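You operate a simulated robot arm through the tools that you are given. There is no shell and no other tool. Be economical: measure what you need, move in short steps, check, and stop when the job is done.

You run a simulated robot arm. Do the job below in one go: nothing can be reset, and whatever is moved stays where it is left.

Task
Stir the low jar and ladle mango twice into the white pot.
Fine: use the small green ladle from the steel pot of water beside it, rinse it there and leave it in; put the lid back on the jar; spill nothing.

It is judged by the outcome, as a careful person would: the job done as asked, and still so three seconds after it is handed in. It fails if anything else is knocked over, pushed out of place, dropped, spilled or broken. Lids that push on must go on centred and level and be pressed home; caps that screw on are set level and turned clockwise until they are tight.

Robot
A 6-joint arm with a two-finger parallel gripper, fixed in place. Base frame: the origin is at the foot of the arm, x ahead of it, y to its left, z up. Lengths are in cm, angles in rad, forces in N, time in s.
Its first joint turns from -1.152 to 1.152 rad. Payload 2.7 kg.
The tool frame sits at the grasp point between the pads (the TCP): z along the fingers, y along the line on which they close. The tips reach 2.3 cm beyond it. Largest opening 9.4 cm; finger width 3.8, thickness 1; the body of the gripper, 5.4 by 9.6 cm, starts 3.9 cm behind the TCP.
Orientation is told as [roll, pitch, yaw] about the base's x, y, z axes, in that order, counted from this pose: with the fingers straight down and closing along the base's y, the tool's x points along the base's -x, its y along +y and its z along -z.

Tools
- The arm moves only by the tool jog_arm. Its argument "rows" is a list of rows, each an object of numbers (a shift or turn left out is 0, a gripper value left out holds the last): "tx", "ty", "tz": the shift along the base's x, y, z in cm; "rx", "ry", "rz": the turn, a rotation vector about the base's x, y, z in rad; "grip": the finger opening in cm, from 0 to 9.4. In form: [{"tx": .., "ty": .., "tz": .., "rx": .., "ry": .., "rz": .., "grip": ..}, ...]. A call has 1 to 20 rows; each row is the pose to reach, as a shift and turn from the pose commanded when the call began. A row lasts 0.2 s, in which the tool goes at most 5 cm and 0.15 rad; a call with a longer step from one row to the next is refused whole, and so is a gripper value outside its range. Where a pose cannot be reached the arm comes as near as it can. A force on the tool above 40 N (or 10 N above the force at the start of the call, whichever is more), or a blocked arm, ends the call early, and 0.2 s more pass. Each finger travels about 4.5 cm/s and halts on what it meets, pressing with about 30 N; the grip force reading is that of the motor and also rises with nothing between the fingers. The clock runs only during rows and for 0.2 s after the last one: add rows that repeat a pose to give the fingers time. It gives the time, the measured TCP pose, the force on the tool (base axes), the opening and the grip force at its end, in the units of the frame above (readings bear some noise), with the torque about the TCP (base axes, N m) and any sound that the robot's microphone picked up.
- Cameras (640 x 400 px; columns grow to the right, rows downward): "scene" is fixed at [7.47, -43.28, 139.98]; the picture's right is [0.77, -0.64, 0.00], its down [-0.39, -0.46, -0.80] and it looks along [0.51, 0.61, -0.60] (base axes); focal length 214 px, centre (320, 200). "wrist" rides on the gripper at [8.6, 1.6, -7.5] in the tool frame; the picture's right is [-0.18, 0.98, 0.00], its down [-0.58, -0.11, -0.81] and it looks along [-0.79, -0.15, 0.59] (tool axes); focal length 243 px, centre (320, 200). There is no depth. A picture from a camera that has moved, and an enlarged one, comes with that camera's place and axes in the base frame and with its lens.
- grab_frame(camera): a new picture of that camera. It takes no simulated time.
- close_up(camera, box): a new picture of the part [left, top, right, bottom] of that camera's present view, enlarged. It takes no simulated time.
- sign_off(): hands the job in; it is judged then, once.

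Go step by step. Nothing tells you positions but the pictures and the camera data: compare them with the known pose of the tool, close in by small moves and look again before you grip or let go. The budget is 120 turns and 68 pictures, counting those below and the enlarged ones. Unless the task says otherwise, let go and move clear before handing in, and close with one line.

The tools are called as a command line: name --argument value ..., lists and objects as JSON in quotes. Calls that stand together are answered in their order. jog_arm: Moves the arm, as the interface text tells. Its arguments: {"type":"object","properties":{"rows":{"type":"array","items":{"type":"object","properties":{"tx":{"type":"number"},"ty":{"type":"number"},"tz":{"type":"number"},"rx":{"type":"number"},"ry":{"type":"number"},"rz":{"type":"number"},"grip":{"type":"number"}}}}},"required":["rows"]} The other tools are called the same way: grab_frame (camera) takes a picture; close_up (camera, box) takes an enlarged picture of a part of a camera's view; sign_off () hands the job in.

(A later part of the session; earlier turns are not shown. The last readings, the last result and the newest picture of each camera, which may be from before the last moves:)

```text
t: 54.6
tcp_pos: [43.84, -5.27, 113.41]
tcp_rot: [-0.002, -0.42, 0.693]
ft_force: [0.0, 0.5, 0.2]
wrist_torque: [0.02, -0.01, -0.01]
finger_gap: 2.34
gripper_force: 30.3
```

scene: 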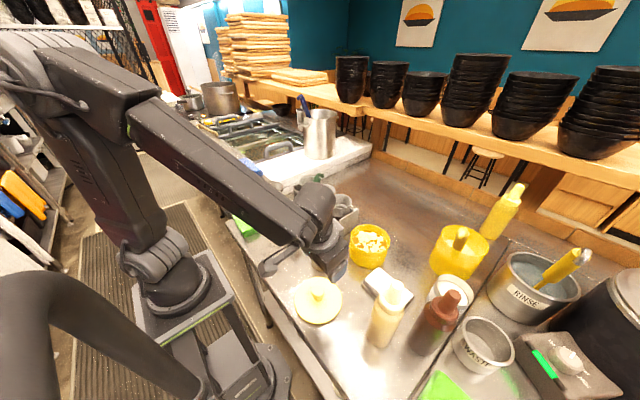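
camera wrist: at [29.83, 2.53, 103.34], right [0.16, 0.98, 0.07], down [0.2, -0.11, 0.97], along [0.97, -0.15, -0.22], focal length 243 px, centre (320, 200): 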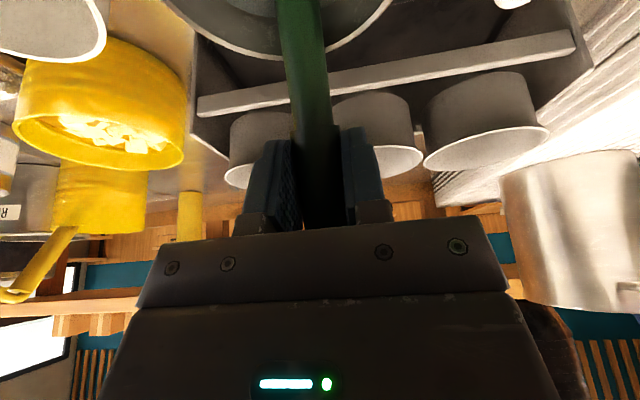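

jog_arm --rows '[{"tx": -1.4, "ty": -1.2, "tz": 0.9, "rx": 0.085, "ry": -0.103}, {"tx": -2.9, "ty": -2.4, "tz": 1.5, "rx": 0.17, "ry": -0.205}, {"tx": -4.3, "ty": -3.6, "tz": 2.0, "rx": 0.256, "ry": -0.308}, {"tx": -4.3, "ty": -3.6, "tz": 2.0, "rx": 0.256, "ry": -0.308}]'

close_up --camera "scene" --box '[260, 110, 440, 290]'

```text
t: 55.6
tcp_pos: [39.39, -8.84, 115.28]
tcp_rot: [-0.003, -0.824, 0.695]
ft_force: [0.3, 0.5, -0.7]
wrist_torque: [0.0, -0.01, 0.03]
finger_gap: 2.31
gripper_force: 30.0
```

```text
2.22 times, centred on (350, 200) of scene
camera zoom: at [7.46, -43.28, 139.98], right [0.77, -0.64, 0.0], down [-0.39, -0.46, -0.8], along [0.51, 0.61, -0.6], focal length 477 px, centre (253, 200)
```

zoom: 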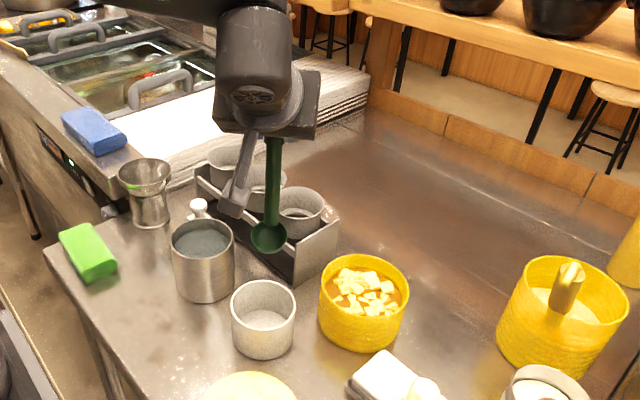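

The ladle hangs vertical and my bowl model matches the picture. Moving over the jar centre.

jog_arm --rows '[{"tx": 2.4, "ty": -2.3}, {"tx": 4.8, "ty": -4.6}, {"tx": 7.2, "ty": -6.9}, {"tx": 9.4, "ty": -9, "tz": -1}, {"tx": 9.4, "ty": -9, "tz": -2.5}, {"tx": 9.4, "ty": -9, "tz": -2.5}]'

close_up --camera "scene" --box '[310, 130, 450, 280]'

grab_frame --camera "wrist"

```text
t: 57.0
tcp_pos: [49.0, -17.66, 112.78]
tcp_rot: [-0.002, -0.822, 0.695]
ft_force: [-0.2, 1.3, -0.4]
wrist_torque: [0.0, 0.0, 0.0]
finger_gap: 2.34
gripper_force: 30.1
```

```text
2.67 times, centred on (380, 205) of scene
camera zoom: at [7.47, -43.28, 139.98], right [0.77, -0.64, 0.0], down [-0.39, -0.46, -0.8], along [0.51, 0.61, -0.6], focal length 572 px, centre (160, 187)
```

zoom: 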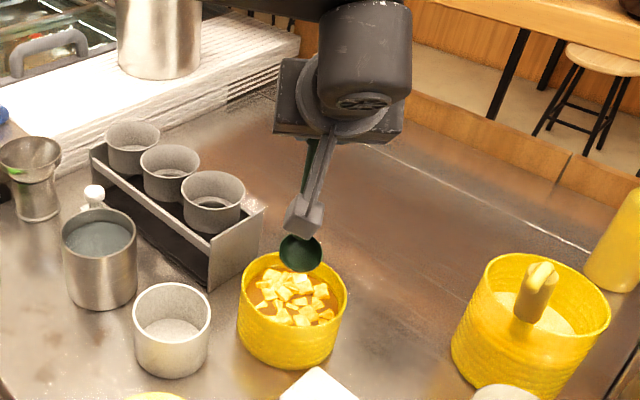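

```text
32 pictures are left
camera wrist: at [39.18, -23.73, 111.5], right [-0.53, 0.84, 0.13], down [-0.08, -0.21, 0.97], along [0.84, 0.51, 0.18], focal length 243 px, centre (320, 200)
```

wrist: 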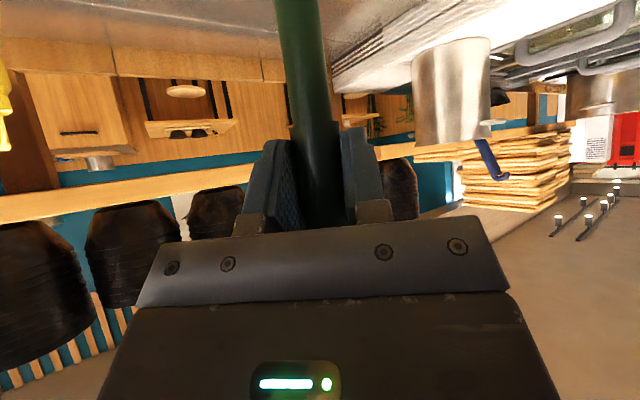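

The bowl is directly over the mango. Lowering it in gradually.

jog_arm --rows '[{"tx": -0.2, "ty": -0.1, "tz": -2}, {"tx": -0.2, "ty": -0.1, "tz": -4}, {"tx": -0.2, "ty": -0.1, "tz": -5.5}, {"tx": -0.2, "ty": -0.1, "tz": -6.5}, {"tx": -0.2, "ty": -0.1, "tz": -7.5}, {"tx": -0.2, "ty": -0.1, "tz": -8.3}, {"tx": -0.2, "ty": -0.1, "tz": -9}, {"tx": -0.2, "ty": -0.1, "tz": -9}]'

close_up --camera "scene" --box '[310, 130, 450, 280]'

```text
t: 58.8
tcp_pos: [48.73, -17.97, 103.65]
tcp_rot: [0.0, -0.823, 0.693]
ft_force: [0.2, -0.1, 0.3]
wrist_torque: [0.03, -0.03, 0.03]
finger_gap: 2.32
gripper_force: 30.2
```

```text
2.67 times, centred on (380, 205) of scene
camera zoom: at [7.47, -43.28, 139.98], right [0.77, -0.64, 0.0], down [-0.39, -0.46, -0.8], along [0.51, 0.61, -0.6], focal length 572 px, centre (160, 187)
```

zoom: 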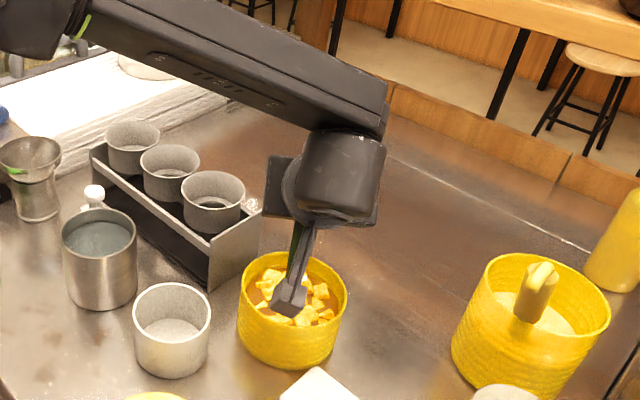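

The bowl is submerged with no contact forces. Stirring two and a half circles.

jog_arm --rows '[{"tx": 1.5, "tz": -0.3}, {"tx": 1.21, "ty": 0.88, "tz": -0.5}, {"tx": 0.46, "ty": 1.43, "tz": -0.5}, {"tx": -0.46, "ty": 1.43, "tz": -0.5}, {"tx": -1.21, "ty": 0.88, "tz": -0.5}, {"tx": -1.5, "ty": 0, "tz": -0.5}, {"tx": -1.21, "ty": -0.88, "tz": -0.5}, {"tx": -0.46, "ty": -1.43, "tz": -0.5}, {"tx": 0.46, "ty": -1.43, "tz": -0.5}, {"tx": 1.21, "ty": -0.88, "tz": -0.5}, {"tx": 1.5, "ty": 0, "tz": -0.5}, {"tx": 1.21, "ty": 0.88, "tz": -0.5}, {"tx": 0.46, "ty": 1.43, "tz": -0.5}, {"tx": -0.46, "ty": 1.43, "tz": -0.5}, {"tx": -1.21, "ty": 0.88, "tz": -0.5}, {"tx": -1.5, "ty": 0, "tz": -0.5}, {"tx": -1.21, "ty": -0.88, "tz": -0.5}, {"tx": -0.46, "ty": -1.43, "tz": -0.5}, {"tx": 0.46, "ty": -1.43, "tz": -0.5}, {"tx": 1.21, "ty": -0.88, "tz": -0.5}]'

jog_arm --rows '[{"tx": 0.29, "ty": 0.88}, {"tx": 0, "ty": 1.76}, {"tx": -0.75, "ty": 2.31}, {"tx": -1.67, "ty": 2.31}, {"tx": -2.42, "ty": 1.76}, {"tx": -2.71, "ty": 0.88}, {"tx": -2.42, "ty": 0}, {"tx": -1.67, "ty": -0.55}, {"tx": -0.75, "ty": -0.55}, {"tx": 0, "ty": 0}, {"tx": -0.6, "ty": 0.5}, {"tx": -1.21, "ty": 0.88}, {"tx": -1.21, "ty": 0.88}]'

close_up --camera "scene" --box '[310, 130, 450, 280]'

```text
t: 63.0
tcp_pos: [49.96, -18.68, 103.18]
tcp_rot: [-0.002, -0.823, 0.695]
ft_force: [0.5, -0.4, -0.9]
wrist_torque: [0.01, 0.01, 0.0]
finger_gap: 2.33
gripper_force: 29.6
```

```text
t: 65.8
tcp_pos: [48.75, -17.9, 103.16]
tcp_rot: [-0.004, -0.822, 0.694]
ft_force: [-0.3, 0.4, -0.3]
wrist_torque: [0.0, 0.03, 0.01]
finger_gap: 2.36
gripper_force: 29.8
```

```text
2.67 times, centred on (380, 205) of scene
camera zoom: at [7.47, -43.28, 139.98], right [0.77, -0.64, 0.0], down [-0.39, -0.46, -0.8], along [0.51, 0.61, -0.6], focal length 572 px, centre (160, 187)
```

zoom: 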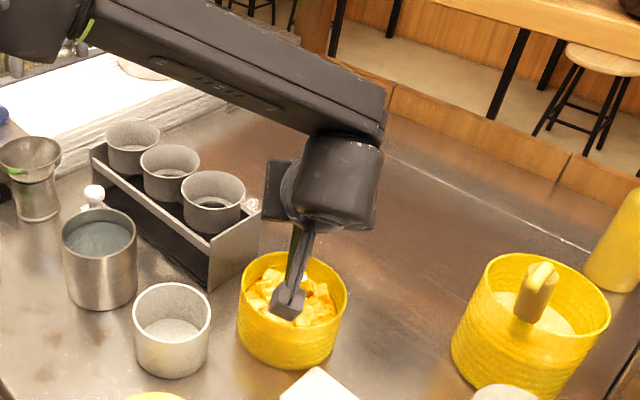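

The pieces look stirred in. Now lifting the level bowl slowly out of the jar.

jog_arm --rows '[{"tz": 0.5}, {"tz": 1}, {"tz": 1.5}, {"tz": 2.1}, {"tz": 2.8}, {"tz": 3.5}, {"tz": 4.2}, {"tz": 5}, {"tz": 6}, {"tz": 7}, {"tz": 8}, {"tz": 9}, {"tz": 10}, {"tz": 10}, {"tz": 10}, {"tz": 10}]'

close_up --camera "scene" --box '[320, 160, 420, 280]'

```text
t: 69.2
tcp_pos: [48.59, -17.76, 113.25]
tcp_rot: [-0.001, -0.823, 0.696]
ft_force: [0.4, 0.6, -0.3]
wrist_torque: [0.01, 0.03, 0.04]
finger_gap: 2.34
gripper_force: 29.6
```

```text
3.33 times, centred on (370, 220) of scene
camera zoom: at [7.47, -43.28, 139.98], right [0.77, -0.64, 0.0], down [-0.39, -0.46, -0.8], along [0.51, 0.61, -0.6], focal length 715 px, centre (153, 133)
```

zoom: 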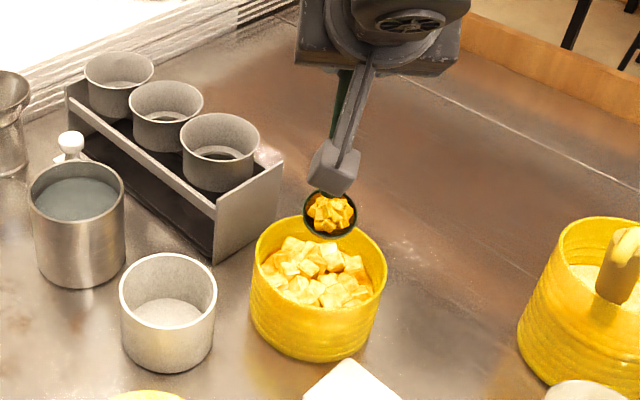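

A good ladleful of mango. Carrying it smoothly over to the white pot at (35.6,-11.7).

jog_arm --rows '[{"tx": -0.6, "ty": 0.4}, {"tx": -1.6, "ty": 1.1}, {"tx": -3, "ty": 2}, {"tx": -4.5, "ty": 3}, {"tx": -6, "ty": 4}, {"tx": -7.5, "ty": 5}, {"tx": -9, "ty": 6}, {"tx": -10.2, "ty": 6.8}, {"tx": -11, "ty": 7.3}, {"tx": -11.3, "ty": 7.5}, {"tx": -11.3, "ty": 7.5}]'

close_up --camera "scene" --box '[260, 130, 400, 270]'

```text
t: 71.6
tcp_pos: [37.36, -10.48, 113.14]
tcp_rot: [-0.003, -0.823, 0.693]
ft_force: [-0.1, -0.4, -1.8]
wrist_torque: [0.0, 0.01, -0.02]
finger_gap: 2.35
gripper_force: 30.3
```

```text
2.86 times, centred on (330, 200) of scene
camera zoom: at [7.47, -43.28, 139.98], right [0.77, -0.64, 0.0], down [-0.39, -0.46, -0.8], along [0.51, 0.61, -0.6], focal length 613 px, centre (291, 200)
```

zoom: 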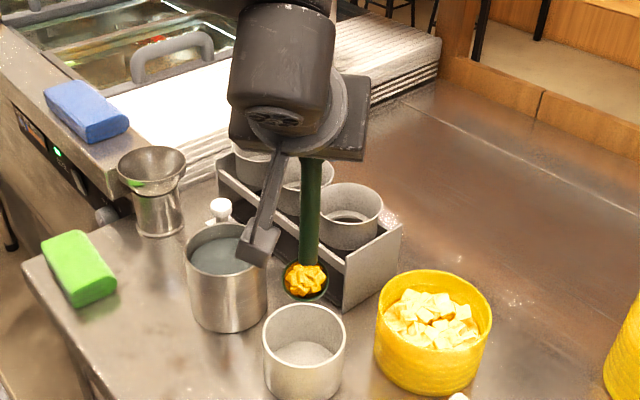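

Bowl aligned with the pot. I'll rotate the ladle slightly (10°) for a safer wrist path, and lower it a bit before tipping.

jog_arm --rows '[{"tx": -0.1, "ty": -0.1, "tz": -0.6, "rz": 0.06}, {"tx": -0.15, "ty": -0.2, "tz": -1.2, "rz": 0.12}, {"tx": -0.2, "ty": -0.4, "tz": -1.8, "rz": 0.18}, {"tx": -0.2, "ty": -0.4, "tz": -1.8, "rz": 0.18}]'

```text
t: 72.6
tcp_pos: [37.26, -10.89, 111.43]
tcp_rot: [-0.004, -0.822, 0.878]
ft_force: [0.0, -0.3, -0.4]
wrist_torque: [0.0, -0.04, -0.02]
finger_gap: 2.38
gripper_force: 29.9
```

jog_arm --rows '[{"ty": 2.12, "tz": -0.4, "rx": -0.145}, {"ty": 4.16, "tz": -1.1, "rx": -0.29}, {"ty": 6.08, "tz": -2.09, "rx": -0.435}, {"ty": 7.83, "tz": -3.35, "rx": -0.58}, {"ty": 9.39, "tz": -4.84, "rx": -0.725}, {"ty": 10.71, "tz": -6.54, "rx": -0.87}, {"ty": 11.77, "tz": -8.42, "rx": -1.015}, {"ty": 12.55, "tz": -10.44, "rx": -1.16}, {"ty": 13.03, "tz": -12.54, "rx": -1.305}, {"ty": 13.03, "tz": -12.54, "rx": -1.305}, {"ty": 13.03, "tz": -12.54, "rx": -1.305}]'

close_up --camera "scene" --box '[260, 130, 400, 290]'

```text
t: 75.0
tcp_pos: [37.23, 2.22, 98.85]
tcp_rot: [-0.713, 0.317, 1.094]
ft_force: [-0.2, 0.3, -0.6]
wrist_torque: [0.02, 0.02, 0.02]
finger_gap: 2.34
gripper_force: 29.8
```

```text
2.50 times, centred on (330, 210) of scene
camera zoom: at [7.47, -43.28, 139.98], right [0.77, -0.64, 0.0], down [-0.39, -0.46, -0.8], along [0.51, 0.61, -0.6], focal length 536 px, centre (295, 175)
```

zoom: 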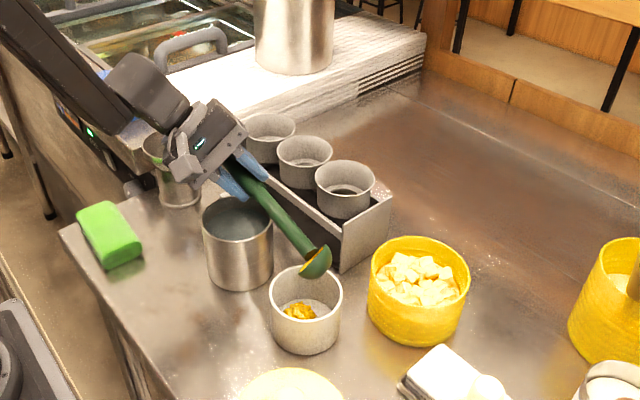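

The mango landed in the white pot. I'll tip a little further and hold, so the bowl empties.

jog_arm --rows '[{"ty": 0.1, "tz": -0.3, "rx": -0.1}, {"ty": 0.16, "tz": -0.7, "rx": -0.2}, {"ty": 0.16, "tz": -0.7, "rx": -0.2}, {"ty": 0.16, "tz": -0.7, "rx": -0.2}, {"ty": 0.16, "tz": -0.7, "rx": -0.2}]'

close_up --camera "scene" --box '[300, 210, 380, 280]'

```text
t: 76.2
tcp_pos: [37.35, 2.38, 98.21]
tcp_rot: [-0.818, 0.493, 1.052]
ft_force: [-1.3, -0.4, -0.6]
wrist_torque: [0.03, 0.0, 0.0]
finger_gap: 2.37
gripper_force: 30.4
```

```text
5.71 times, centred on (340, 245) of scene
camera zoom: at [7.47, -43.28, 139.98], right [0.77, -0.64, 0.0], down [-0.39, -0.46, -0.8], along [0.51, 0.61, -0.6], focal length 1226 px, centre (206, -57)
```

zoom: 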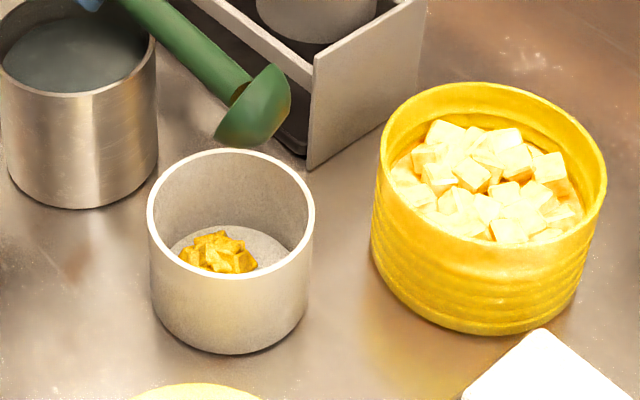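

The bowl emptied cleanly into the pot. Undoing the roll.

jog_arm --rows '[{"ty": -0.06, "tz": 0.4, "rx": 0.1}, {"ty": -0.16, "tz": 0.7, "rx": 0.2}, {"ty": -0.64, "tz": 2.8, "rx": 0.345}, {"ty": -1.42, "tz": 4.82, "rx": 0.49}, {"ty": -2.48, "tz": 6.7, "rx": 0.635}, {"ty": -3.8, "tz": 8.4, "rx": 0.78}, {"ty": -5.36, "tz": 9.89, "rx": 0.925}, {"ty": -7.11, "tz": 11.15, "rx": 1.07}, {"ty": -9.03, "tz": 12.14, "rx": 1.215}, {"ty": -11.07, "tz": 12.84, "rx": 1.36}, {"ty": -13.19, "tz": 13.24, "rx": 1.505}, {"ty": -13.19, "tz": 13.24, "rx": 1.505}]'

```text
t: 78.8
tcp_pos: [37.14, -10.83, 111.31]
tcp_rot: [-0.002, -0.825, 0.874]
ft_force: [0.1, 0.5, -1.7]
wrist_torque: [0.02, 0.01, 0.02]
finger_gap: 2.37
gripper_force: 30.2
```

jog_arm --rows '[{"tz": 1.7, "rz": -0.06}, {"tx": 2, "ty": -1.2, "tz": 1.8, "rz": -0.12}, {"tx": 5, "ty": -3, "tz": 1.8, "rz": -0.18}, {"tx": 8, "ty": -4.9, "tz": 1.8, "rz": -0.18}, {"tx": 10.5, "ty": -6.4, "tz": 1.8, "rz": -0.18}, {"tx": 11.6, "ty": -7.05, "tz": 1.7, "rz": -0.18}, {"tx": 11.6, "ty": -7.05, "tz": 1.7, "rz": -0.18}]'

jog_arm --rows '[{"tz": -2}, {"tz": -4}, {"tz": -5.5}, {"tz": -6.5}, {"tz": -7.5}, {"tz": -8.5}, {"tz": -9.5}, {"tz": -9.8}, {"tx": 1.2, "tz": -9.9}, {"tx": 0.8, "ty": 1, "tz": -9.9}, {"tx": -0.4, "ty": 1.3, "tz": -9.9}, {"tx": -1.3, "ty": 0.4, "tz": -9.9}, {"tx": -1, "ty": -0.9, "tz": -9.9}, {"tx": 0.3, "ty": -1.3, "tz": -9.9}, {"tx": 1.2, "ty": -0.5, "tz": -9.9}, {"tx": 0.4, "tz": -9.9}, {"tx": 0, "tz": -9.9}]'

jog_arm --rows '[{"tz": 0.5}, {"tz": 1}, {"tz": 1.5}, {"tz": 2.1}, {"tz": 2.8}, {"tz": 3.5}, {"tz": 4.2}, {"tz": 5}, {"tz": 6}, {"tz": 7}, {"tz": 8}, {"tz": 9}, {"tz": 10}, {"tz": 10}, {"tz": 10}, {"tz": 10}]'

close_up --camera "scene" --box '[300, 160, 420, 280]'

```text
t: 80.4
tcp_pos: [48.79, -17.9, 113.12]
tcp_rot: [-0.001, -0.823, 0.695]
ft_force: [-0.3, -0.2, -0.4]
wrist_torque: [0.02, -0.05, 0.02]
finger_gap: 2.34
gripper_force: 30.5
```

```text
t: 84.0
tcp_pos: [48.78, -17.8, 103.21]
tcp_rot: [-0.003, -0.823, 0.694]
ft_force: [0.0, -0.1, -1.0]
wrist_torque: [-0.01, 0.02, 0.02]
finger_gap: 2.35
gripper_force: 30.2
```

```text
t: 87.4
tcp_pos: [48.82, -17.87, 113.2]
tcp_rot: [-0.002, -0.822, 0.695]
ft_force: [0.5, 0.3, -1.5]
wrist_torque: [0.01, 0.0, -0.02]
finger_gap: 2.34
gripper_force: 29.9
```

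```text
3.33 times, centred on (360, 220) of scene
camera zoom: at [7.47, -43.28, 139.98], right [0.77, -0.64, 0.0], down [-0.39, -0.46, -0.8], along [0.51, 0.61, -0.6], focal length 715 px, centre (187, 133)
```

zoom: 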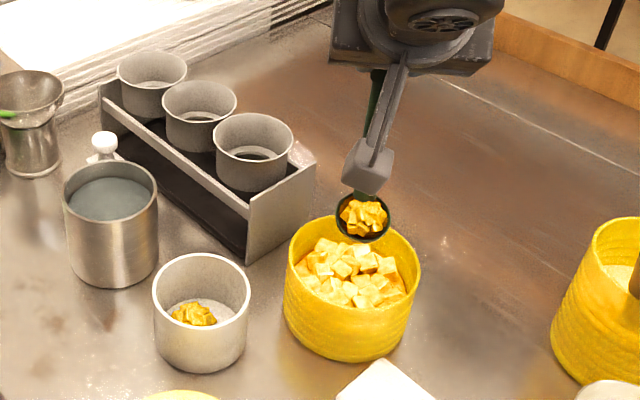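

Second ladleful is ready. Carrying it to the pot at the same pose, then tipping as before.

jog_arm --rows '[{"tx": -0.6, "ty": 0.4}, {"tx": -1.6, "ty": 1.1}, {"tx": -3, "ty": 2}, {"tx": -4.5, "ty": 3}, {"tx": -6, "ty": 4}, {"tx": -7.5, "ty": 5}, {"tx": -9, "ty": 6}, {"tx": -10.4, "ty": 6.7}, {"tx": -11.3, "ty": 7.1, "tz": -0.4, "rz": 0.06}, {"tx": -11.5, "ty": 7.05, "tz": -1.1, "rz": 0.12}, {"tx": -11.55, "ty": 7.0, "tz": -1.8, "rz": 0.18}, {"tx": -11.55, "ty": 7.0, "tz": -1.8, "rz": 0.18}]'

jog_arm --rows '[{"ty": 2.12, "tz": -0.4, "rx": -0.145}, {"ty": 4.16, "tz": -1.1, "rx": -0.29}, {"ty": 6.08, "tz": -2.09, "rx": -0.435}, {"ty": 7.83, "tz": -3.35, "rx": -0.58}, {"ty": 9.39, "tz": -4.84, "rx": -0.725}, {"ty": 10.71, "tz": -6.54, "rx": -0.87}, {"ty": 11.77, "tz": -8.42, "rx": -1.015}, {"ty": 12.55, "tz": -10.44, "rx": -1.16}, {"ty": 13.03, "tz": -12.54, "rx": -1.305}, {"ty": 13.03, "tz": -12.54, "rx": -1.305}, {"ty": 13.03, "tz": -12.54, "rx": -1.305}, {"ty": 13.1, "tz": -12.84, "rx": -1.405}, {"ty": 13.19, "tz": -13.24, "rx": -1.505}, {"ty": 13.19, "tz": -13.24, "rx": -1.505}, {"ty": 13.19, "tz": -13.24, "rx": -1.505}, {"ty": 13.19, "tz": -13.24, "rx": -1.505}]'

close_up --camera "scene" --box '[280, 190, 400, 290]'

```text
t: 90.0
tcp_pos: [37.37, -10.92, 111.44]
tcp_rot: [-0.004, -0.821, 0.874]
ft_force: [0.2, 0.4, -0.5]
wrist_torque: [0.0, 0.0, 0.0]
finger_gap: 2.36
gripper_force: 29.9
```

```text
t: 93.4
tcp_pos: [37.26, 2.27, 98.03]
tcp_rot: [-0.817, 0.493, 1.051]
ft_force: [1.1, 0.5, -1.2]
wrist_torque: [0.03, 0.01, 0.01]
finger_gap: 2.35
gripper_force: 29.9
```

```text
4.00 times, centred on (340, 240) of scene
camera zoom: at [7.47, -43.28, 139.98], right [0.77, -0.64, 0.0], down [-0.39, -0.46, -0.8], along [0.51, 0.61, -0.6], focal length 858 px, centre (240, 40)
```

zoom: 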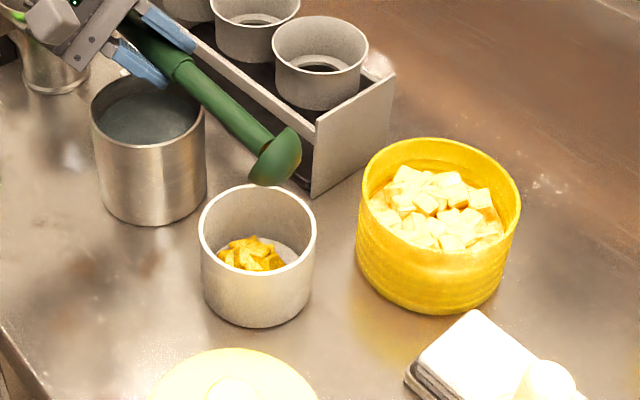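

Two ladlefuls are in the pot. Undoing the roll, then returning the ladle to its original attitude for rinsing.

jog_arm --rows '[{"ty": -0.06, "tz": 0.4, "rx": 0.1}, {"ty": -0.16, "tz": 0.7, "rx": 0.2}, {"ty": -0.64, "tz": 2.8, "rx": 0.345}, {"ty": -1.42, "tz": 4.82, "rx": 0.49}, {"ty": -2.48, "tz": 6.7, "rx": 0.635}, {"ty": -3.8, "tz": 8.4, "rx": 0.78}, {"ty": -5.36, "tz": 9.89, "rx": 0.925}, {"ty": -7.11, "tz": 11.15, "rx": 1.07}, {"ty": -9.03, "tz": 12.14, "rx": 1.215}, {"ty": -11.07, "tz": 12.84, "rx": 1.36}, {"ty": -13.19, "tz": 13.24, "rx": 1.505}, {"ty": -13.19, "tz": 14.5, "rx": 1.505}, {"ty": -13.19, "tz": 14.5, "rx": 1.505}]'

jog_arm --rows '[{"tx": 1.1, "ty": 1.3, "tz": -0.2, "rx": -0.102, "ry": 0.085}, {"tx": 2.3, "ty": 2.8, "tz": -0.5, "rx": -0.205, "ry": 0.17}, {"tx": 3.6, "ty": 4.3, "tz": -0.8, "rx": -0.307, "ry": 0.256}, {"tx": 3.6, "ty": 4.3, "tz": -0.8, "rx": -0.307, "ry": 0.256}]'

```text
t: 96.2
tcp_pos: [37.18, -10.87, 112.53]
tcp_rot: [-0.002, -0.822, 0.874]
ft_force: [0.5, -0.3, -0.4]
wrist_torque: [0.01, 0.02, -0.01]
finger_gap: 2.34
gripper_force: 28.9
```

```text
t: 97.2
tcp_pos: [40.96, -6.5, 111.83]
tcp_rot: [-0.003, -0.42, 0.875]
ft_force: [0.1, 0.7, -1.2]
wrist_torque: [0.04, 0.03, 0.01]
finger_gap: 2.37
gripper_force: 30.2
```

jog_arm --rows '[{"tx": 0.42, "ty": 1.27, "tz": 0.6, "rz": -0.125}, {"tx": 0.74, "ty": 2.46, "tz": 1.2, "rz": -0.25}, {"tx": 0.97, "ty": 3.58, "tz": 1.7, "rz": -0.375}, {"tx": 1.08, "ty": 4.64, "tz": 1.7, "rz": -0.5}, {"tx": 1.09, "ty": 5.66, "tz": 1.7, "rz": -0.625}, {"tx": 0.98, "ty": 6.64, "tz": 1.7, "rz": -0.75}, {"tx": 0.74, "ty": 7.61, "tz": 1.7, "rz": -0.875}, {"tx": 0.74, "ty": 7.61, "tz": 1.7, "rz": -0.875}]'

close_up --camera "scene" --box '[240, 130, 360, 250]'

```text
t: 99.0
tcp_pos: [41.54, 1.12, 113.45]
tcp_rot: [-0.005, -0.422, -0.003]
ft_force: [-0.5, 0.2, -0.5]
wrist_torque: [-0.03, -0.01, -0.03]
finger_gap: 2.33
gripper_force: 29.8
```

```text
3.33 times, centred on (300, 190) of scene
camera zoom: at [7.47, -43.28, 139.98], right [0.77, -0.64, 0.0], down [-0.39, -0.46, -0.8], along [0.51, 0.61, -0.6], focal length 715 px, centre (387, 233)
```

zoom: 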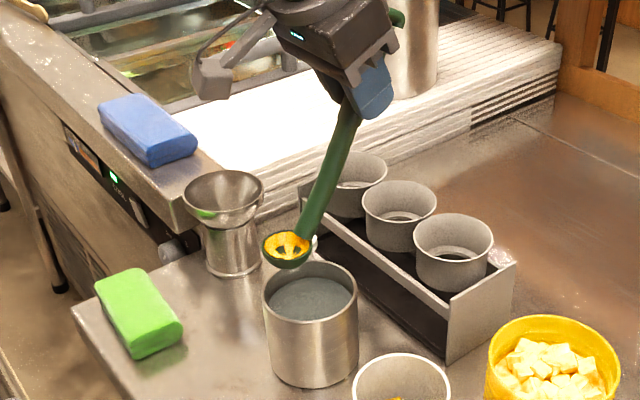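

The bowl still has some mango residue, so it needs a proper rinse. I'll lower it into the water and swirl gently.

jog_arm --rows '[{"tx": 0.5, "tz": -2}, {"tx": 0.6, "tz": -4}, {"tx": 0.5, "tz": -6}, {"tx": 0.3, "tz": -7.5}, {"tx": 0.1, "tz": -9}, {"tx": -0.1, "tz": -10.5}, {"tx": -0.3, "tz": -11.8}, {"tx": -0.3, "tz": -11.8}]'

jog_arm --rows '[{"ty": 0.7}, {"ty": 1.3, "tx": 0.2}, {"ty": 0.7, "tx": 0.4}, {"ty": 0, "tx": 0.4}, {"ty": -0.7, "tx": 0.4}, {"ty": -1.3, "tx": 0.2}, {"ty": -0.7}, {"ty": 0, "tz": 0.8}, {"ty": 0.7, "tz": 1}, {"ty": 1.3, "tx": 0.2, "tz": 0.5}, {"ty": 0.7, "tx": 0.4}, {"ty": 0, "tx": 0.4}, {"ty": -0.7, "tx": 0.4, "tz": 0.5}, {"ty": -1.3, "tx": 0.2, "tz": 1}, {"ty": -0.7, "tz": 0.5}, {"ty": 0}, {"ty": 0.7}, {"ty": -0.5}, {"ty": 0}, {"ty": 0}]'

```text
t: 100.8
tcp_pos: [41.39, 1.11, 101.65]
tcp_rot: [-0.004, -0.423, -0.001]
ft_force: [1.9, 1.2, -0.7]
wrist_torque: [0.06, -0.31, -0.04]
finger_gap: 2.34
gripper_force: 29.7
```

```text
t: 105.0
tcp_pos: [41.19, 1.05, 101.72]
tcp_rot: [-0.001, -0.419, -0.001]
ft_force: [-0.1, 0.4, -0.5]
wrist_torque: [0.02, -0.01, 0.03]
finger_gap: 2.35
gripper_force: 30.4
```

Gentle swirl done. I'll lift the bowl to the rim to check it's clean.

jog_arm --rows '[{"tz": 1}, {"tz": 2, "tx": 0.2}, {"tz": 3, "tx": 0.3}, {"tz": 4, "tx": 0.4}, {"tz": 5, "tx": 0.5}, {"tz": 6, "tx": 0.6}, {"tz": 7, "tx": 0.6}, {"tz": 8, "tx": 0.6}, {"tz": 8, "tx": 0.6}]'

close_up --camera "scene" --box '[250, 170, 350, 250]'

```text
t: 107.0
tcp_pos: [41.89, 1.09, 109.85]
tcp_rot: [-0.004, -0.423, -0.001]
ft_force: [0.6, 0.3, -1.1]
wrist_torque: [-0.03, -0.01, 0.01]
finger_gap: 2.34
gripper_force: 30.2
```

```text
5.00 times, centred on (300, 210) of scene
camera zoom: at [7.47, -43.28, 139.98], right [0.77, -0.64, 0.0], down [-0.39, -0.46, -0.8], along [0.51, 0.61, -0.6], focal length 1072 px, centre (420, 150)
```

zoom: 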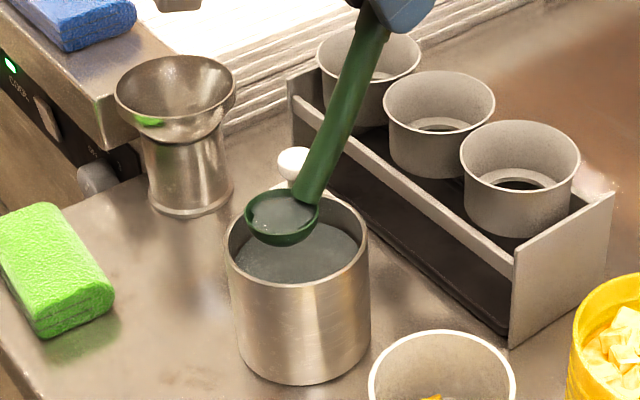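

Clean. Lowering it back to its original resting pose and releasing.

jog_arm --rows '[{"tx": -0.1, "tz": -1.5}, {"tx": -0.2, "tz": -3}, {"tx": -0.4, "tz": -4.5}, {"tx": -0.6, "tz": -6}, {"tx": -0.8, "tz": -7.5}, {"tx": -1.0, "ty": -0.1, "tz": -8.7}, {"tx": -1.0, "ty": -0.1, "tz": -9.3}, {"tx": -1.0, "ty": -0.1, "tz": -9.7}, {"tx": -1.0, "ty": -0.1, "tz": -9.7}]'

```text
t: 109.0
tcp_pos: [40.98, 0.95, 100.17]
tcp_rot: [-0.002, -0.425, -0.001]
ft_force: [3.1, -2.3, 20.3]
wrist_torque: [-0.07, -0.27, 0.07]
finger_gap: 2.39
gripper_force: 30.0
```

Touching the pot bottom (20 N). I'll ease up slightly, open, and back out along the tool axis.

jog_arm --rows '[{"tz": 0.15}, {"tz": 0.15, "grip": 2.8}, {"tz": 0.15, "grip": 3.6}, {"tz": 0.15, "grip": 5}, {"tz": 0.15, "grip": 6.5}, {"tz": 0.15, "grip": 6.5}, {"tx": -0.8, "tz": 2, "grip": 6.5}, {"tx": -2, "tz": 4.7}, {"tx": -3.5, "tz": 8}, {"tx": -4.5, "tz": 11}, {"tx": -4.5, "tz": 14}, {"tx": -4.5, "tz": 14}]'

close_up --camera "scene" --box '[220, 150, 440, 320]'

```text
t: 111.6
tcp_pos: [36.41, 1.07, 114.22]
tcp_rot: [-0.002, -0.419, 0.0]
ft_force: [-0.6, -0.6, 0.6]
wrist_torque: [-0.01, -0.01, 0.02]
finger_gap: 6.49
gripper_force: 0.0
```

```text
2.35 times, centred on (330, 235) of scene
camera zoom: at [7.46, -43.28, 139.98], right [0.77, -0.64, 0.0], down [-0.39, -0.46, -0.8], along [0.51, 0.61, -0.6], focal length 505 px, centre (296, 118)
```

zoom: 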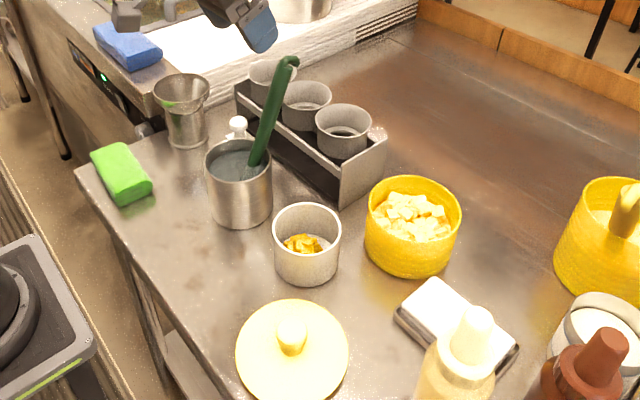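

Ladle is resting in the steel pot and nothing is disturbed. Now back to the lid, with the tool vertical over its knob.

jog_arm --rows '[{"ty": -3, "ry": 0.07}, {"ty": -6.5, "ry": 0.14}, {"ty": -10, "ry": 0.21}, {"tx": -2, "ty": -13.5, "ry": 0.28}, {"tx": -4, "ty": -17, "ry": 0.35}, {"tx": -6.5, "ty": -20.5, "tz": -1, "ry": 0.42}, {"tx": -9, "ty": -23, "tz": -4, "ry": 0.42}, {"tx": -10.3, "ty": -24.1, "tz": -8, "ry": 0.42}, {"tx": -10.3, "ty": -24.1, "tz": -11, "ry": 0.42}, {"tx": -10.3, "ty": -24.1, "tz": -11, "ry": 0.42}]'

grab_frame --camera "wrist"

```text
t: 113.8
tcp_pos: [26.42, -23.13, 103.03]
tcp_rot: [-0.003, -0.001, 0.0]
ft_force: [-0.1, 0.5, 0.0]
wrist_torque: [-0.03, 0.0, -0.03]
finger_gap: 6.52
gripper_force: 0.2
```

```text
20 pictures are left
camera wrist: at [17.73, -21.49, 110.52], right [0.18, 0.98, 0.0], down [0.58, -0.11, 0.81], along [0.79, -0.15, -0.59], focal length 243 px, centre (320, 200)
```

wrist: 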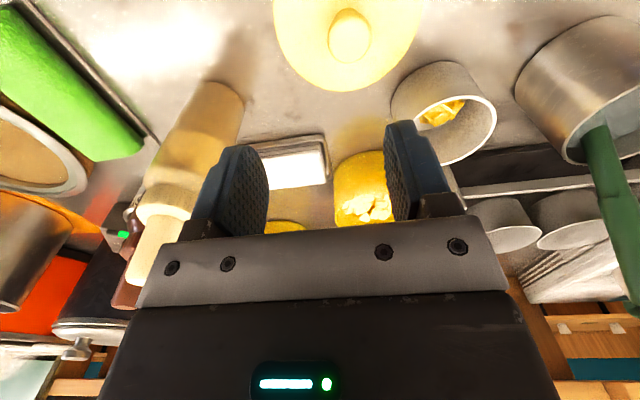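

The knob is now about 2 cm to +y of where I released it, near (25.3,-20.9). I'll correct, descend partly and look again.

jog_arm --rows '[{"tx": -0.6, "ty": 1.1, "tz": -2, "grip": 7.5}, {"tx": -1.1, "ty": 2.2, "tz": -5}, {"tx": -1.1, "ty": 2.2, "tz": -8}, {"tx": -1.1, "ty": 2.2, "tz": -9}, {"tx": -1.1, "ty": 2.2, "tz": -9}]'

grab_frame --camera "wrist"

```text
t: 115.0
tcp_pos: [25.15, -20.91, 94.05]
tcp_rot: [-0.004, -0.003, -0.001]
ft_force: [-0.4, -1.3, 0.1]
wrist_torque: [0.0, 0.01, 0.0]
finger_gap: 7.49
gripper_force: 0.1
```

```text
19 pictures are left
camera wrist: at [16.43, -19.29, 101.36], right [0.18, 0.98, 0.0], down [0.58, -0.11, 0.81], along [0.79, -0.15, -0.59], focal length 243 px, centre (320, 200)
```

wrist: 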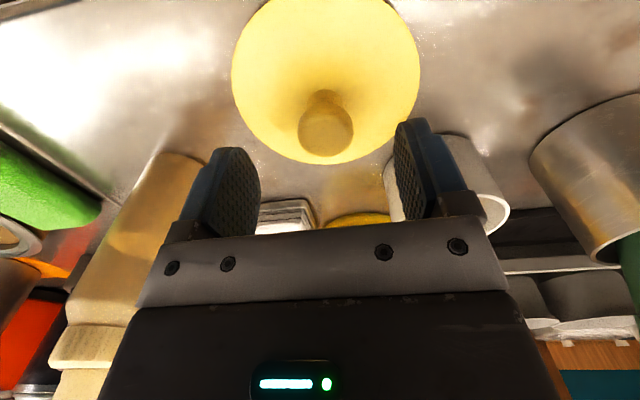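

Nearly centred. Final correction and descent to the same grasp height as before, then close.

jog_arm --rows '[{"tx": 0.6, "ty": 0.25, "tz": -2}, {"tx": 0.7, "ty": 0.25, "tz": -4}, {"tx": 0.7, "ty": 0.25, "tz": -5}, {"tx": 0.7, "ty": 0.25, "tz": -5}]'

grab_frame --camera "wrist"

```text
t: 116.0
tcp_pos: [25.75, -20.7, 88.99]
tcp_rot: [-0.004, -0.002, 0.0]
ft_force: [0.7, -0.3, -0.7]
wrist_torque: [-0.01, -0.01, -0.01]
finger_gap: 7.51
gripper_force: 0.0
```

```text
18 pictures are left
camera wrist: at [17.12, -18.99, 96.53], right [0.18, 0.98, 0.0], down [0.58, -0.11, 0.81], along [0.79, -0.15, -0.59], focal length 243 px, centre (320, 200)
```

wrist: 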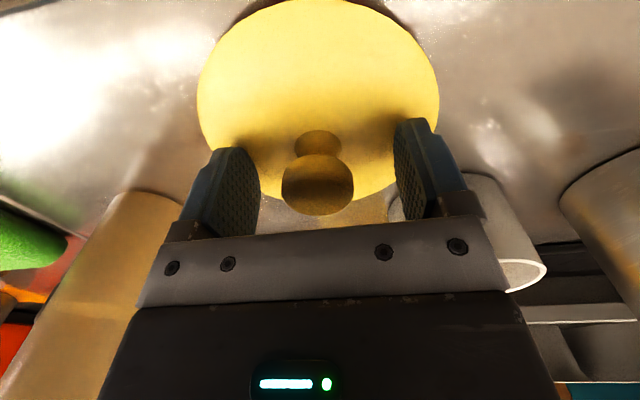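

The knob appears about 0.5 cm further in x than in my first grasp. Adjusting to match that, then gripping.

jog_arm --rows '[{"tx": 0.5}, {"tx": 0.5}, {"tx": 0.5, "grip": 5.5}, {"tx": 0.5, "grip": 4}, {"tx": 0.5, "grip": 2.5}, {"tx": 0.5, "grip": 2}, {"tx": 0.5, "grip": 2}, {"tx": 0.5, "grip": 2}]'

grab_frame --camera "wrist"

```text
t: 117.8
tcp_pos: [26.34, -20.68, 89.18]
tcp_rot: [-0.003, -0.002, 0.001]
ft_force: [1.0, -0.4, 0.6]
wrist_torque: [0.04, -0.01, 0.0]
finger_gap: 3.21
gripper_force: 29.6
```

```text
17 pictures are left
camera wrist: at [17.61, -19.03, 96.59], right [0.18, 0.98, 0.0], down [0.58, -0.11, 0.81], along [0.79, -0.15, -0.59], focal length 243 px, centre (320, 200)
```

wrist: 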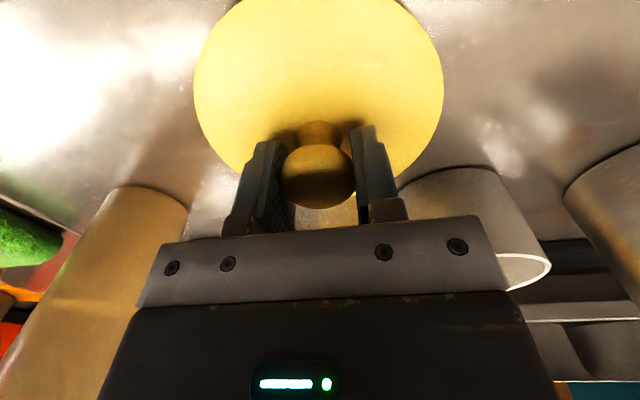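

Gripped with nearly the same hold as before. Lifting and carrying the lid to above the jar.

jog_arm --rows '[{"tz": 1}, {"tz": 4}, {"tz": 8}, {"tz": 12}, {"tz": 14}, {"tx": 4, "ty": 0.3, "tz": 14}, {"tx": 8, "ty": 0.7, "tz": 14}, {"tx": 12, "ty": 1.0, "tz": 14}, {"tx": 16, "ty": 1.4, "tz": 14}, {"tx": 20, "ty": 1.7, "tz": 14}, {"tx": 21.3, "ty": 1.72, "tz": 13}, {"tx": 21.3, "ty": 1.72, "tz": 11}, {"tx": 21.3, "ty": 1.72, "tz": 11}]'

grab_frame --camera "wrist"

close_up --camera "scene" --box '[320, 180, 420, 280]'

```text
t: 120.6
tcp_pos: [47.62, -18.86, 99.93]
tcp_rot: [-0.002, -0.003, 0.001]
ft_force: [0.1, -0.6, -0.2]
wrist_torque: [-0.02, 0.0, -0.03]
finger_gap: 3.21
gripper_force: 30.3
```

```text
16 pictures are left
camera wrist: at [38.91, -17.2, 107.4], right [0.18, 0.98, 0.0], down [0.58, -0.11, 0.81], along [0.79, -0.15, -0.59], focal length 243 px, centre (320, 200)
```

wrist: 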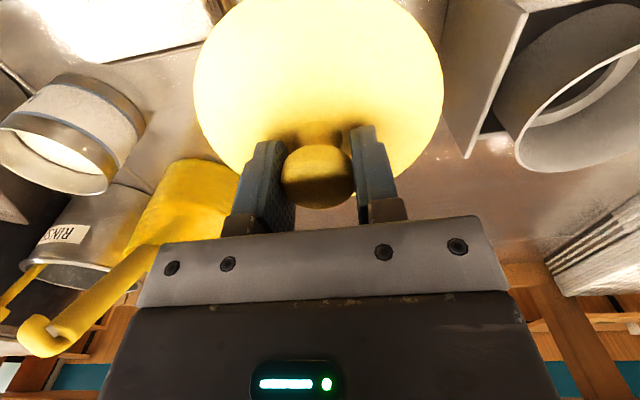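

```text
4.00 times, centred on (370, 230) of scene
camera zoom: at [7.47, -43.28, 139.98], right [0.77, -0.64, 0.0], down [-0.39, -0.46, -0.8], along [0.51, 0.61, -0.6], focal length 858 px, centre (120, 80)
```

zoom: 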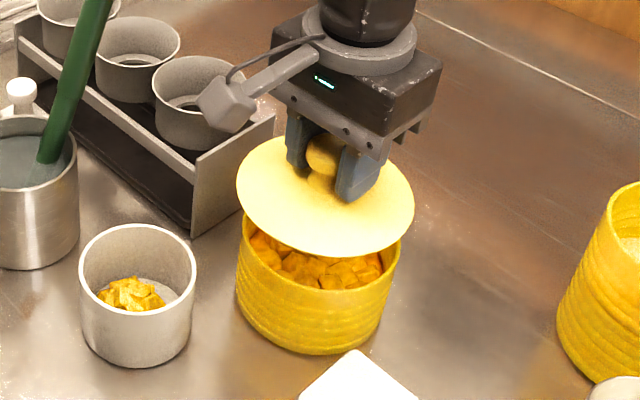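

The lid looks centred over the jar. Lowering slowly onto it until contact.

jog_arm --rows '[{"tx": -0.05, "ty": -0.1, "tz": -1}, {"tx": -0.05, "ty": -0.1, "tz": -2}, {"tx": -0.05, "ty": -0.1, "tz": -2.6}, {"tx": -0.05, "ty": -0.1, "tz": -3}, {"tx": -0.05, "ty": -0.1, "tz": -3.3}, {"tx": -0.05, "ty": -0.1, "tz": -3.5}, {"tx": -0.05, "ty": -0.1, "tz": -3.7}, {"tx": -0.05, "ty": -0.1, "tz": -3.9}, {"tx": -0.05, "ty": -0.1, "tz": -4.1}, {"tx": -0.05, "ty": -0.1, "tz": -4.3}]'

close_up --camera "scene" --box '[320, 180, 420, 280]'

```text
t: 122.8
tcp_pos: [47.48, -19.07, 95.99]
tcp_rot: [-0.004, -0.006, 0.0]
ft_force: [-0.5, 3.5, 16.2]
wrist_torque: [0.15, 0.65, -0.24]
finger_gap: 3.2
gripper_force: 29.7
```

```text
4.00 times, centred on (370, 230) of scene
camera zoom: at [7.44, -43.26, 139.99], right [0.77, -0.64, 0.0], down [-0.39, -0.46, -0.8], along [0.51, 0.61, -0.6], focal length 858 px, centre (120, 80)
```

zoom: 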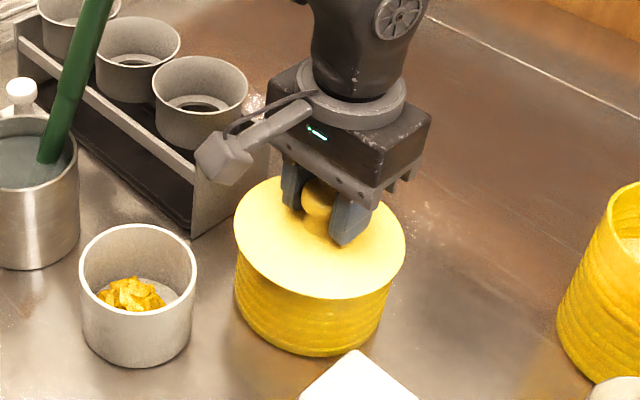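

It's seated level at the expected height (z≈96). Pressing it home.

jog_arm --rows '[{"tz": -0.15}, {"tz": -0.3}, {"tz": -0.45}, {"tz": -0.6}, {"tz": -0.75}]'

```text
t: 123.5
tcp_pos: [47.57, -19.1, 95.77]
tcp_rot: [-0.006, -0.009, 0.0]
ft_force: [-0.3, 0.1, 3.6]
wrist_torque: [0.16, 0.13, -0.05]
finger_gap: 3.19
gripper_force: 30.3
stopped in row 3: the force on the tool passed its limit (the readings are from after the stop); the commanded pose is now the measured one
```

Pressed past 40 N and stopped solid. Releasing gently and rising.

jog_arm --rows '[{"grip": 3.6}, {"grip": 4.2}, {"grip": 5.5}, {"grip": 7}, {"grip": 8}, {"grip": 8}, {"tz": 2}, {"tz": 5}, {"tz": 9}, {"tz": 12}, {"tz": 12}]'

close_up --camera "scene" --box '[310, 190, 430, 290]'

grab_frame --camera "wrist"

```text
t: 126.0
tcp_pos: [47.41, -19.06, 107.73]
tcp_rot: [-0.006, -0.01, 0.001]
ft_force: [0.1, 0.0, 0.0]
wrist_torque: [0.02, -0.03, 0.0]
finger_gap: 8.01
gripper_force: 0.1
```

```text
4.00 times, centred on (370, 240) of scene
camera zoom: at [7.47, -43.28, 139.98], right [0.77, -0.64, 0.0], down [-0.39, -0.46, -0.8], along [0.51, 0.61, -0.6], focal length 858 px, centre (120, 40)
```

zoom: 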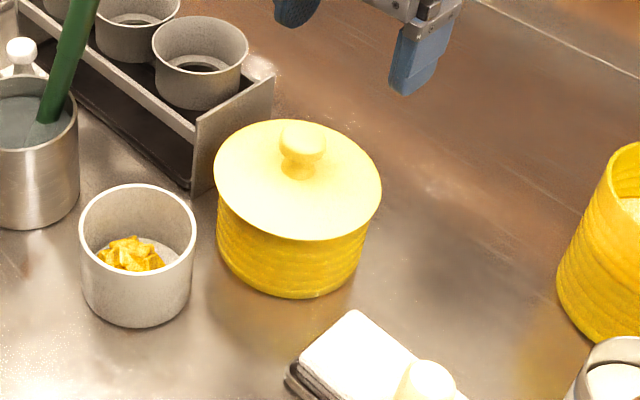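

```text
12 pictures are left
camera wrist: at [38.74, -17.43, 115.11], right [0.18, 0.98, 0.0], down [0.57, -0.1, 0.81], along [0.8, -0.15, -0.58], focal length 243 px, centre (320, 200)
```

wrist: 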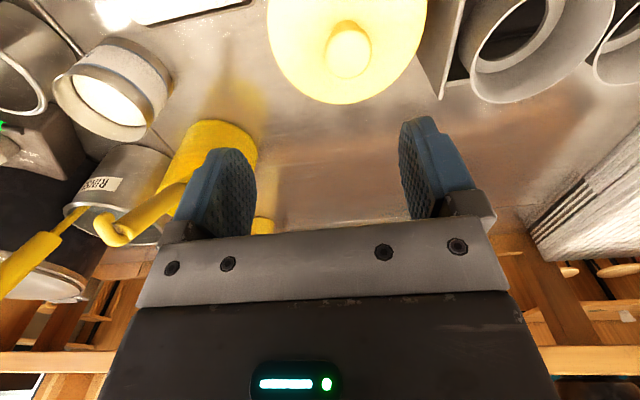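

The lid is on, but the jar itself slid about 2 cm to +y as the fingers opened. The same thing happened to the lid on the counter, so one pad seems to stay in contact during release. I'll regrip the knob so I can put the jar back, and study the release.

jog_arm --rows '[{"ty": 1.0, "tz": -3, "ry": 0.01, "rx": 0.006}, {"ty": 2.05, "tz": -6, "ry": 0.01, "rx": 0.006}, {"tx": 0.1, "ty": 2.05, "tz": -9, "ry": 0.01, "rx": 0.006}, {"tx": 0.1, "ty": 2.05, "tz": -11.5, "ry": 0.01, "rx": 0.006}, {"tx": 0.1, "ty": 2.05, "tz": -11.5, "ry": 0.01, "rx": 0.006}]'

grab_frame --camera "wrist"

```text
t: 127.2
tcp_pos: [47.77, -16.96, 96.24]
tcp_rot: [0.0, 0.002, 0.0]
ft_force: [-0.8, -0.1, 0.5]
wrist_torque: [0.0, -0.01, -0.01]
finger_gap: 7.99
gripper_force: 0.2
```

```text
11 pictures are left
camera wrist: at [39.13, -15.33, 103.7], right [0.18, 0.98, 0.0], down [0.58, -0.11, 0.81], along [0.79, -0.15, -0.59], focal length 243 px, centre (320, 200)
```

wrist: 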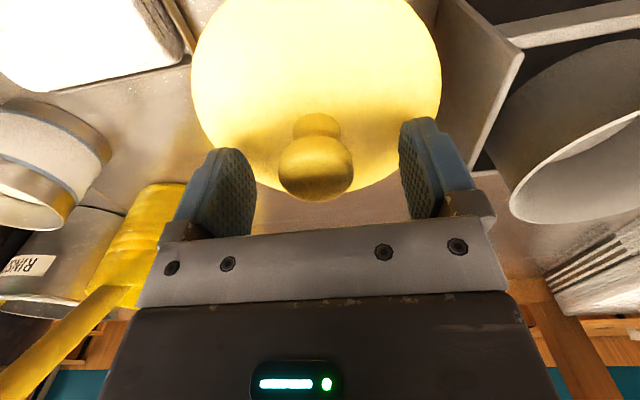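

The knob is near (47.6,-17.1). Gripping it and sliding the jar back 1.9 cm in -y along the counter.

jog_arm --rows '[{"tx": -0.15, "ty": -0.12, "grip": 6}, {"tx": -0.15, "ty": -0.12, "grip": 4.5}, {"tx": -0.15, "ty": -0.12, "grip": 3}, {"tx": -0.15, "ty": -0.12, "grip": 2.8}, {"tx": -0.15, "ty": -0.12, "grip": 2.8}, {"tx": -0.15, "ty": -0.12, "grip": 2.8}]'

jog_arm --rows '[{"ty": -0.3}, {"ty": -0.7}, {"ty": -1.1}, {"ty": -1.5}, {"ty": -1.8}, {"ty": -1.9}, {"ty": -1.9}]'

close_up --camera "scene" --box '[310, 190, 430, 290]'

```text
t: 128.6
tcp_pos: [47.57, -17.06, 96.24]
tcp_rot: [0.0, 0.002, -0.001]
ft_force: [-0.4, 0.2, 0.0]
wrist_torque: [0.0, -0.03, -0.03]
finger_gap: 3.22
gripper_force: 30.2
```

```text
t: 130.2
tcp_pos: [47.64, -19.2, 96.22]
tcp_rot: [0.001, 0.003, -0.001]
ft_force: [-0.2, 1.2, 1.3]
wrist_torque: [0.02, -0.02, -0.06]
finger_gap: 3.22
gripper_force: 30.3
```

```text
4.00 times, centred on (370, 240) of scene
camera zoom: at [7.46, -43.28, 139.98], right [0.77, -0.64, 0.0], down [-0.39, -0.46, -0.8], along [0.51, 0.61, -0.6], focal length 858 px, centre (120, 40)
```

zoom: 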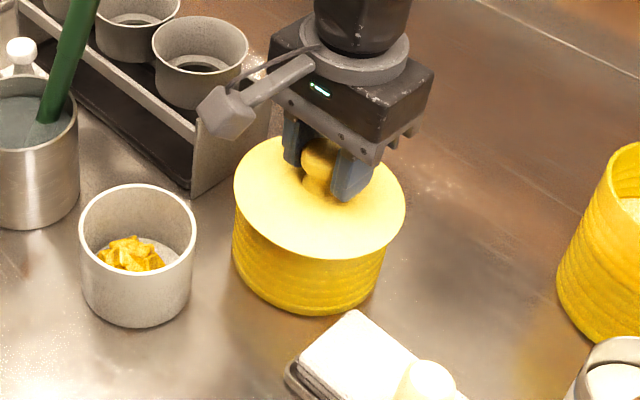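

The jar slid back to its original spot with the lid on. Now a very small opening to see how the pads let go.

jog_arm --rows '[{"grip": 3.4}, {"grip": 3.6}, {"grip": 3.6}, {"grip": 3.6}]'

close_up --camera "wrist" --box '[180, 60, 460, 240]'

```text
t: 131.2
tcp_pos: [47.61, -19.1, 96.3]
tcp_rot: [0.0, 0.001, 0.0]
ft_force: [-0.3, -0.2, -0.7]
wrist_torque: [-0.02, 0.02, 0.0]
finger_gap: 3.6
gripper_force: 0.1
```

```text
2.22 times, centred on (320, 150) of wrist
camera zoom: at [38.95, -17.5, 103.76], right [0.18, 0.98, 0.0], down [0.58, -0.11, 0.81], along [0.79, -0.15, -0.59], focal length 539 px, centre (320, 311)
```

zoom: 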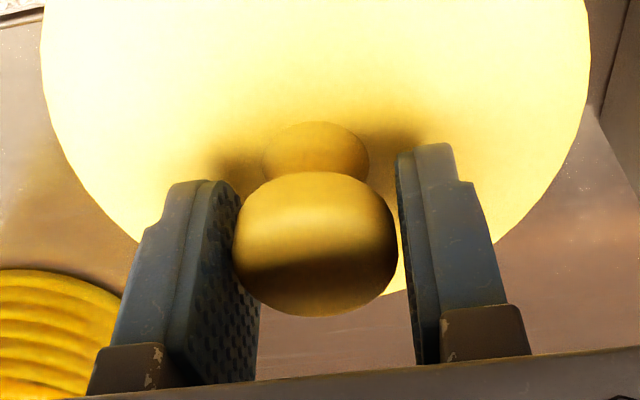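

The pads are clear of the knob and nothing moved. I'll rise straight up with only a slightly wider gap.

jog_arm --rows '[{"grip": 3.7}, {"grip": 3.8}, {"grip": 3.9}, {"grip": 3.9, "tz": 0.6}, {"grip": 3.9, "tz": 1.4}, {"grip": 3.9, "tz": 2.5}, {"grip": 3.9, "tz": 4.5}, {"grip": 3.9, "tz": 8}, {"grip": 3.9, "tz": 12}, {"grip": 3.9, "tz": 12}]'

grab_frame --camera "wrist"

close_up --camera "scene" --box '[310, 190, 430, 290]'

```text
t: 133.3
tcp_pos: [47.58, -19.25, 108.3]
tcp_rot: [0.0, 0.0, 0.0]
ft_force: [0.0, 0.5, -0.4]
wrist_torque: [-0.01, 0.01, 0.01]
finger_gap: 3.87
gripper_force: 0.0
```

```text
8 pictures are left
camera wrist: at [38.94, -17.44, 115.78], right [0.18, 0.98, 0.0], down [0.58, -0.11, 0.81], along [0.79, -0.15, -0.59], focal length 243 px, centre (320, 200)
```

wrist: 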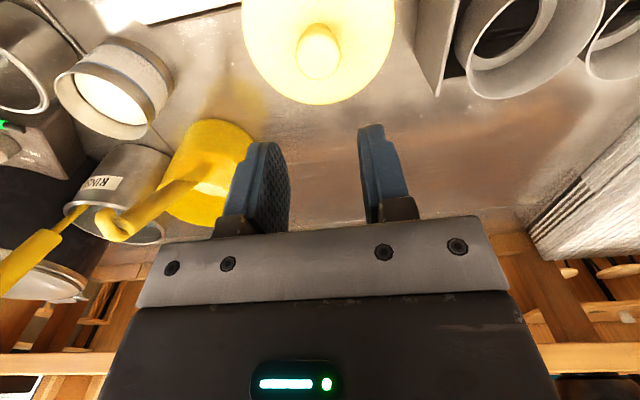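

```text
4.00 times, centred on (370, 240) of scene
camera zoom: at [7.47, -43.28, 139.98], right [0.77, -0.64, 0.0], down [-0.39, -0.46, -0.8], along [0.51, 0.61, -0.6], focal length 858 px, centre (120, 40)
```

zoom: 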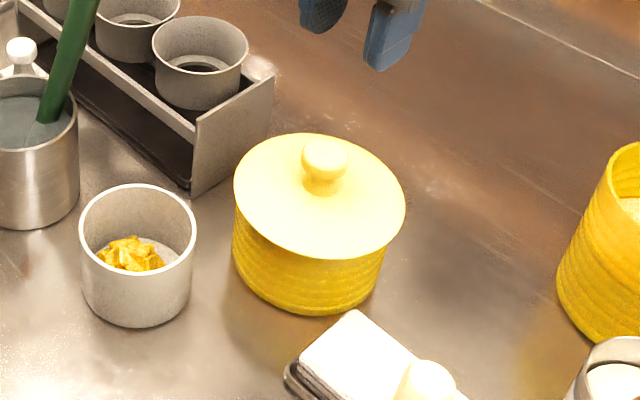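

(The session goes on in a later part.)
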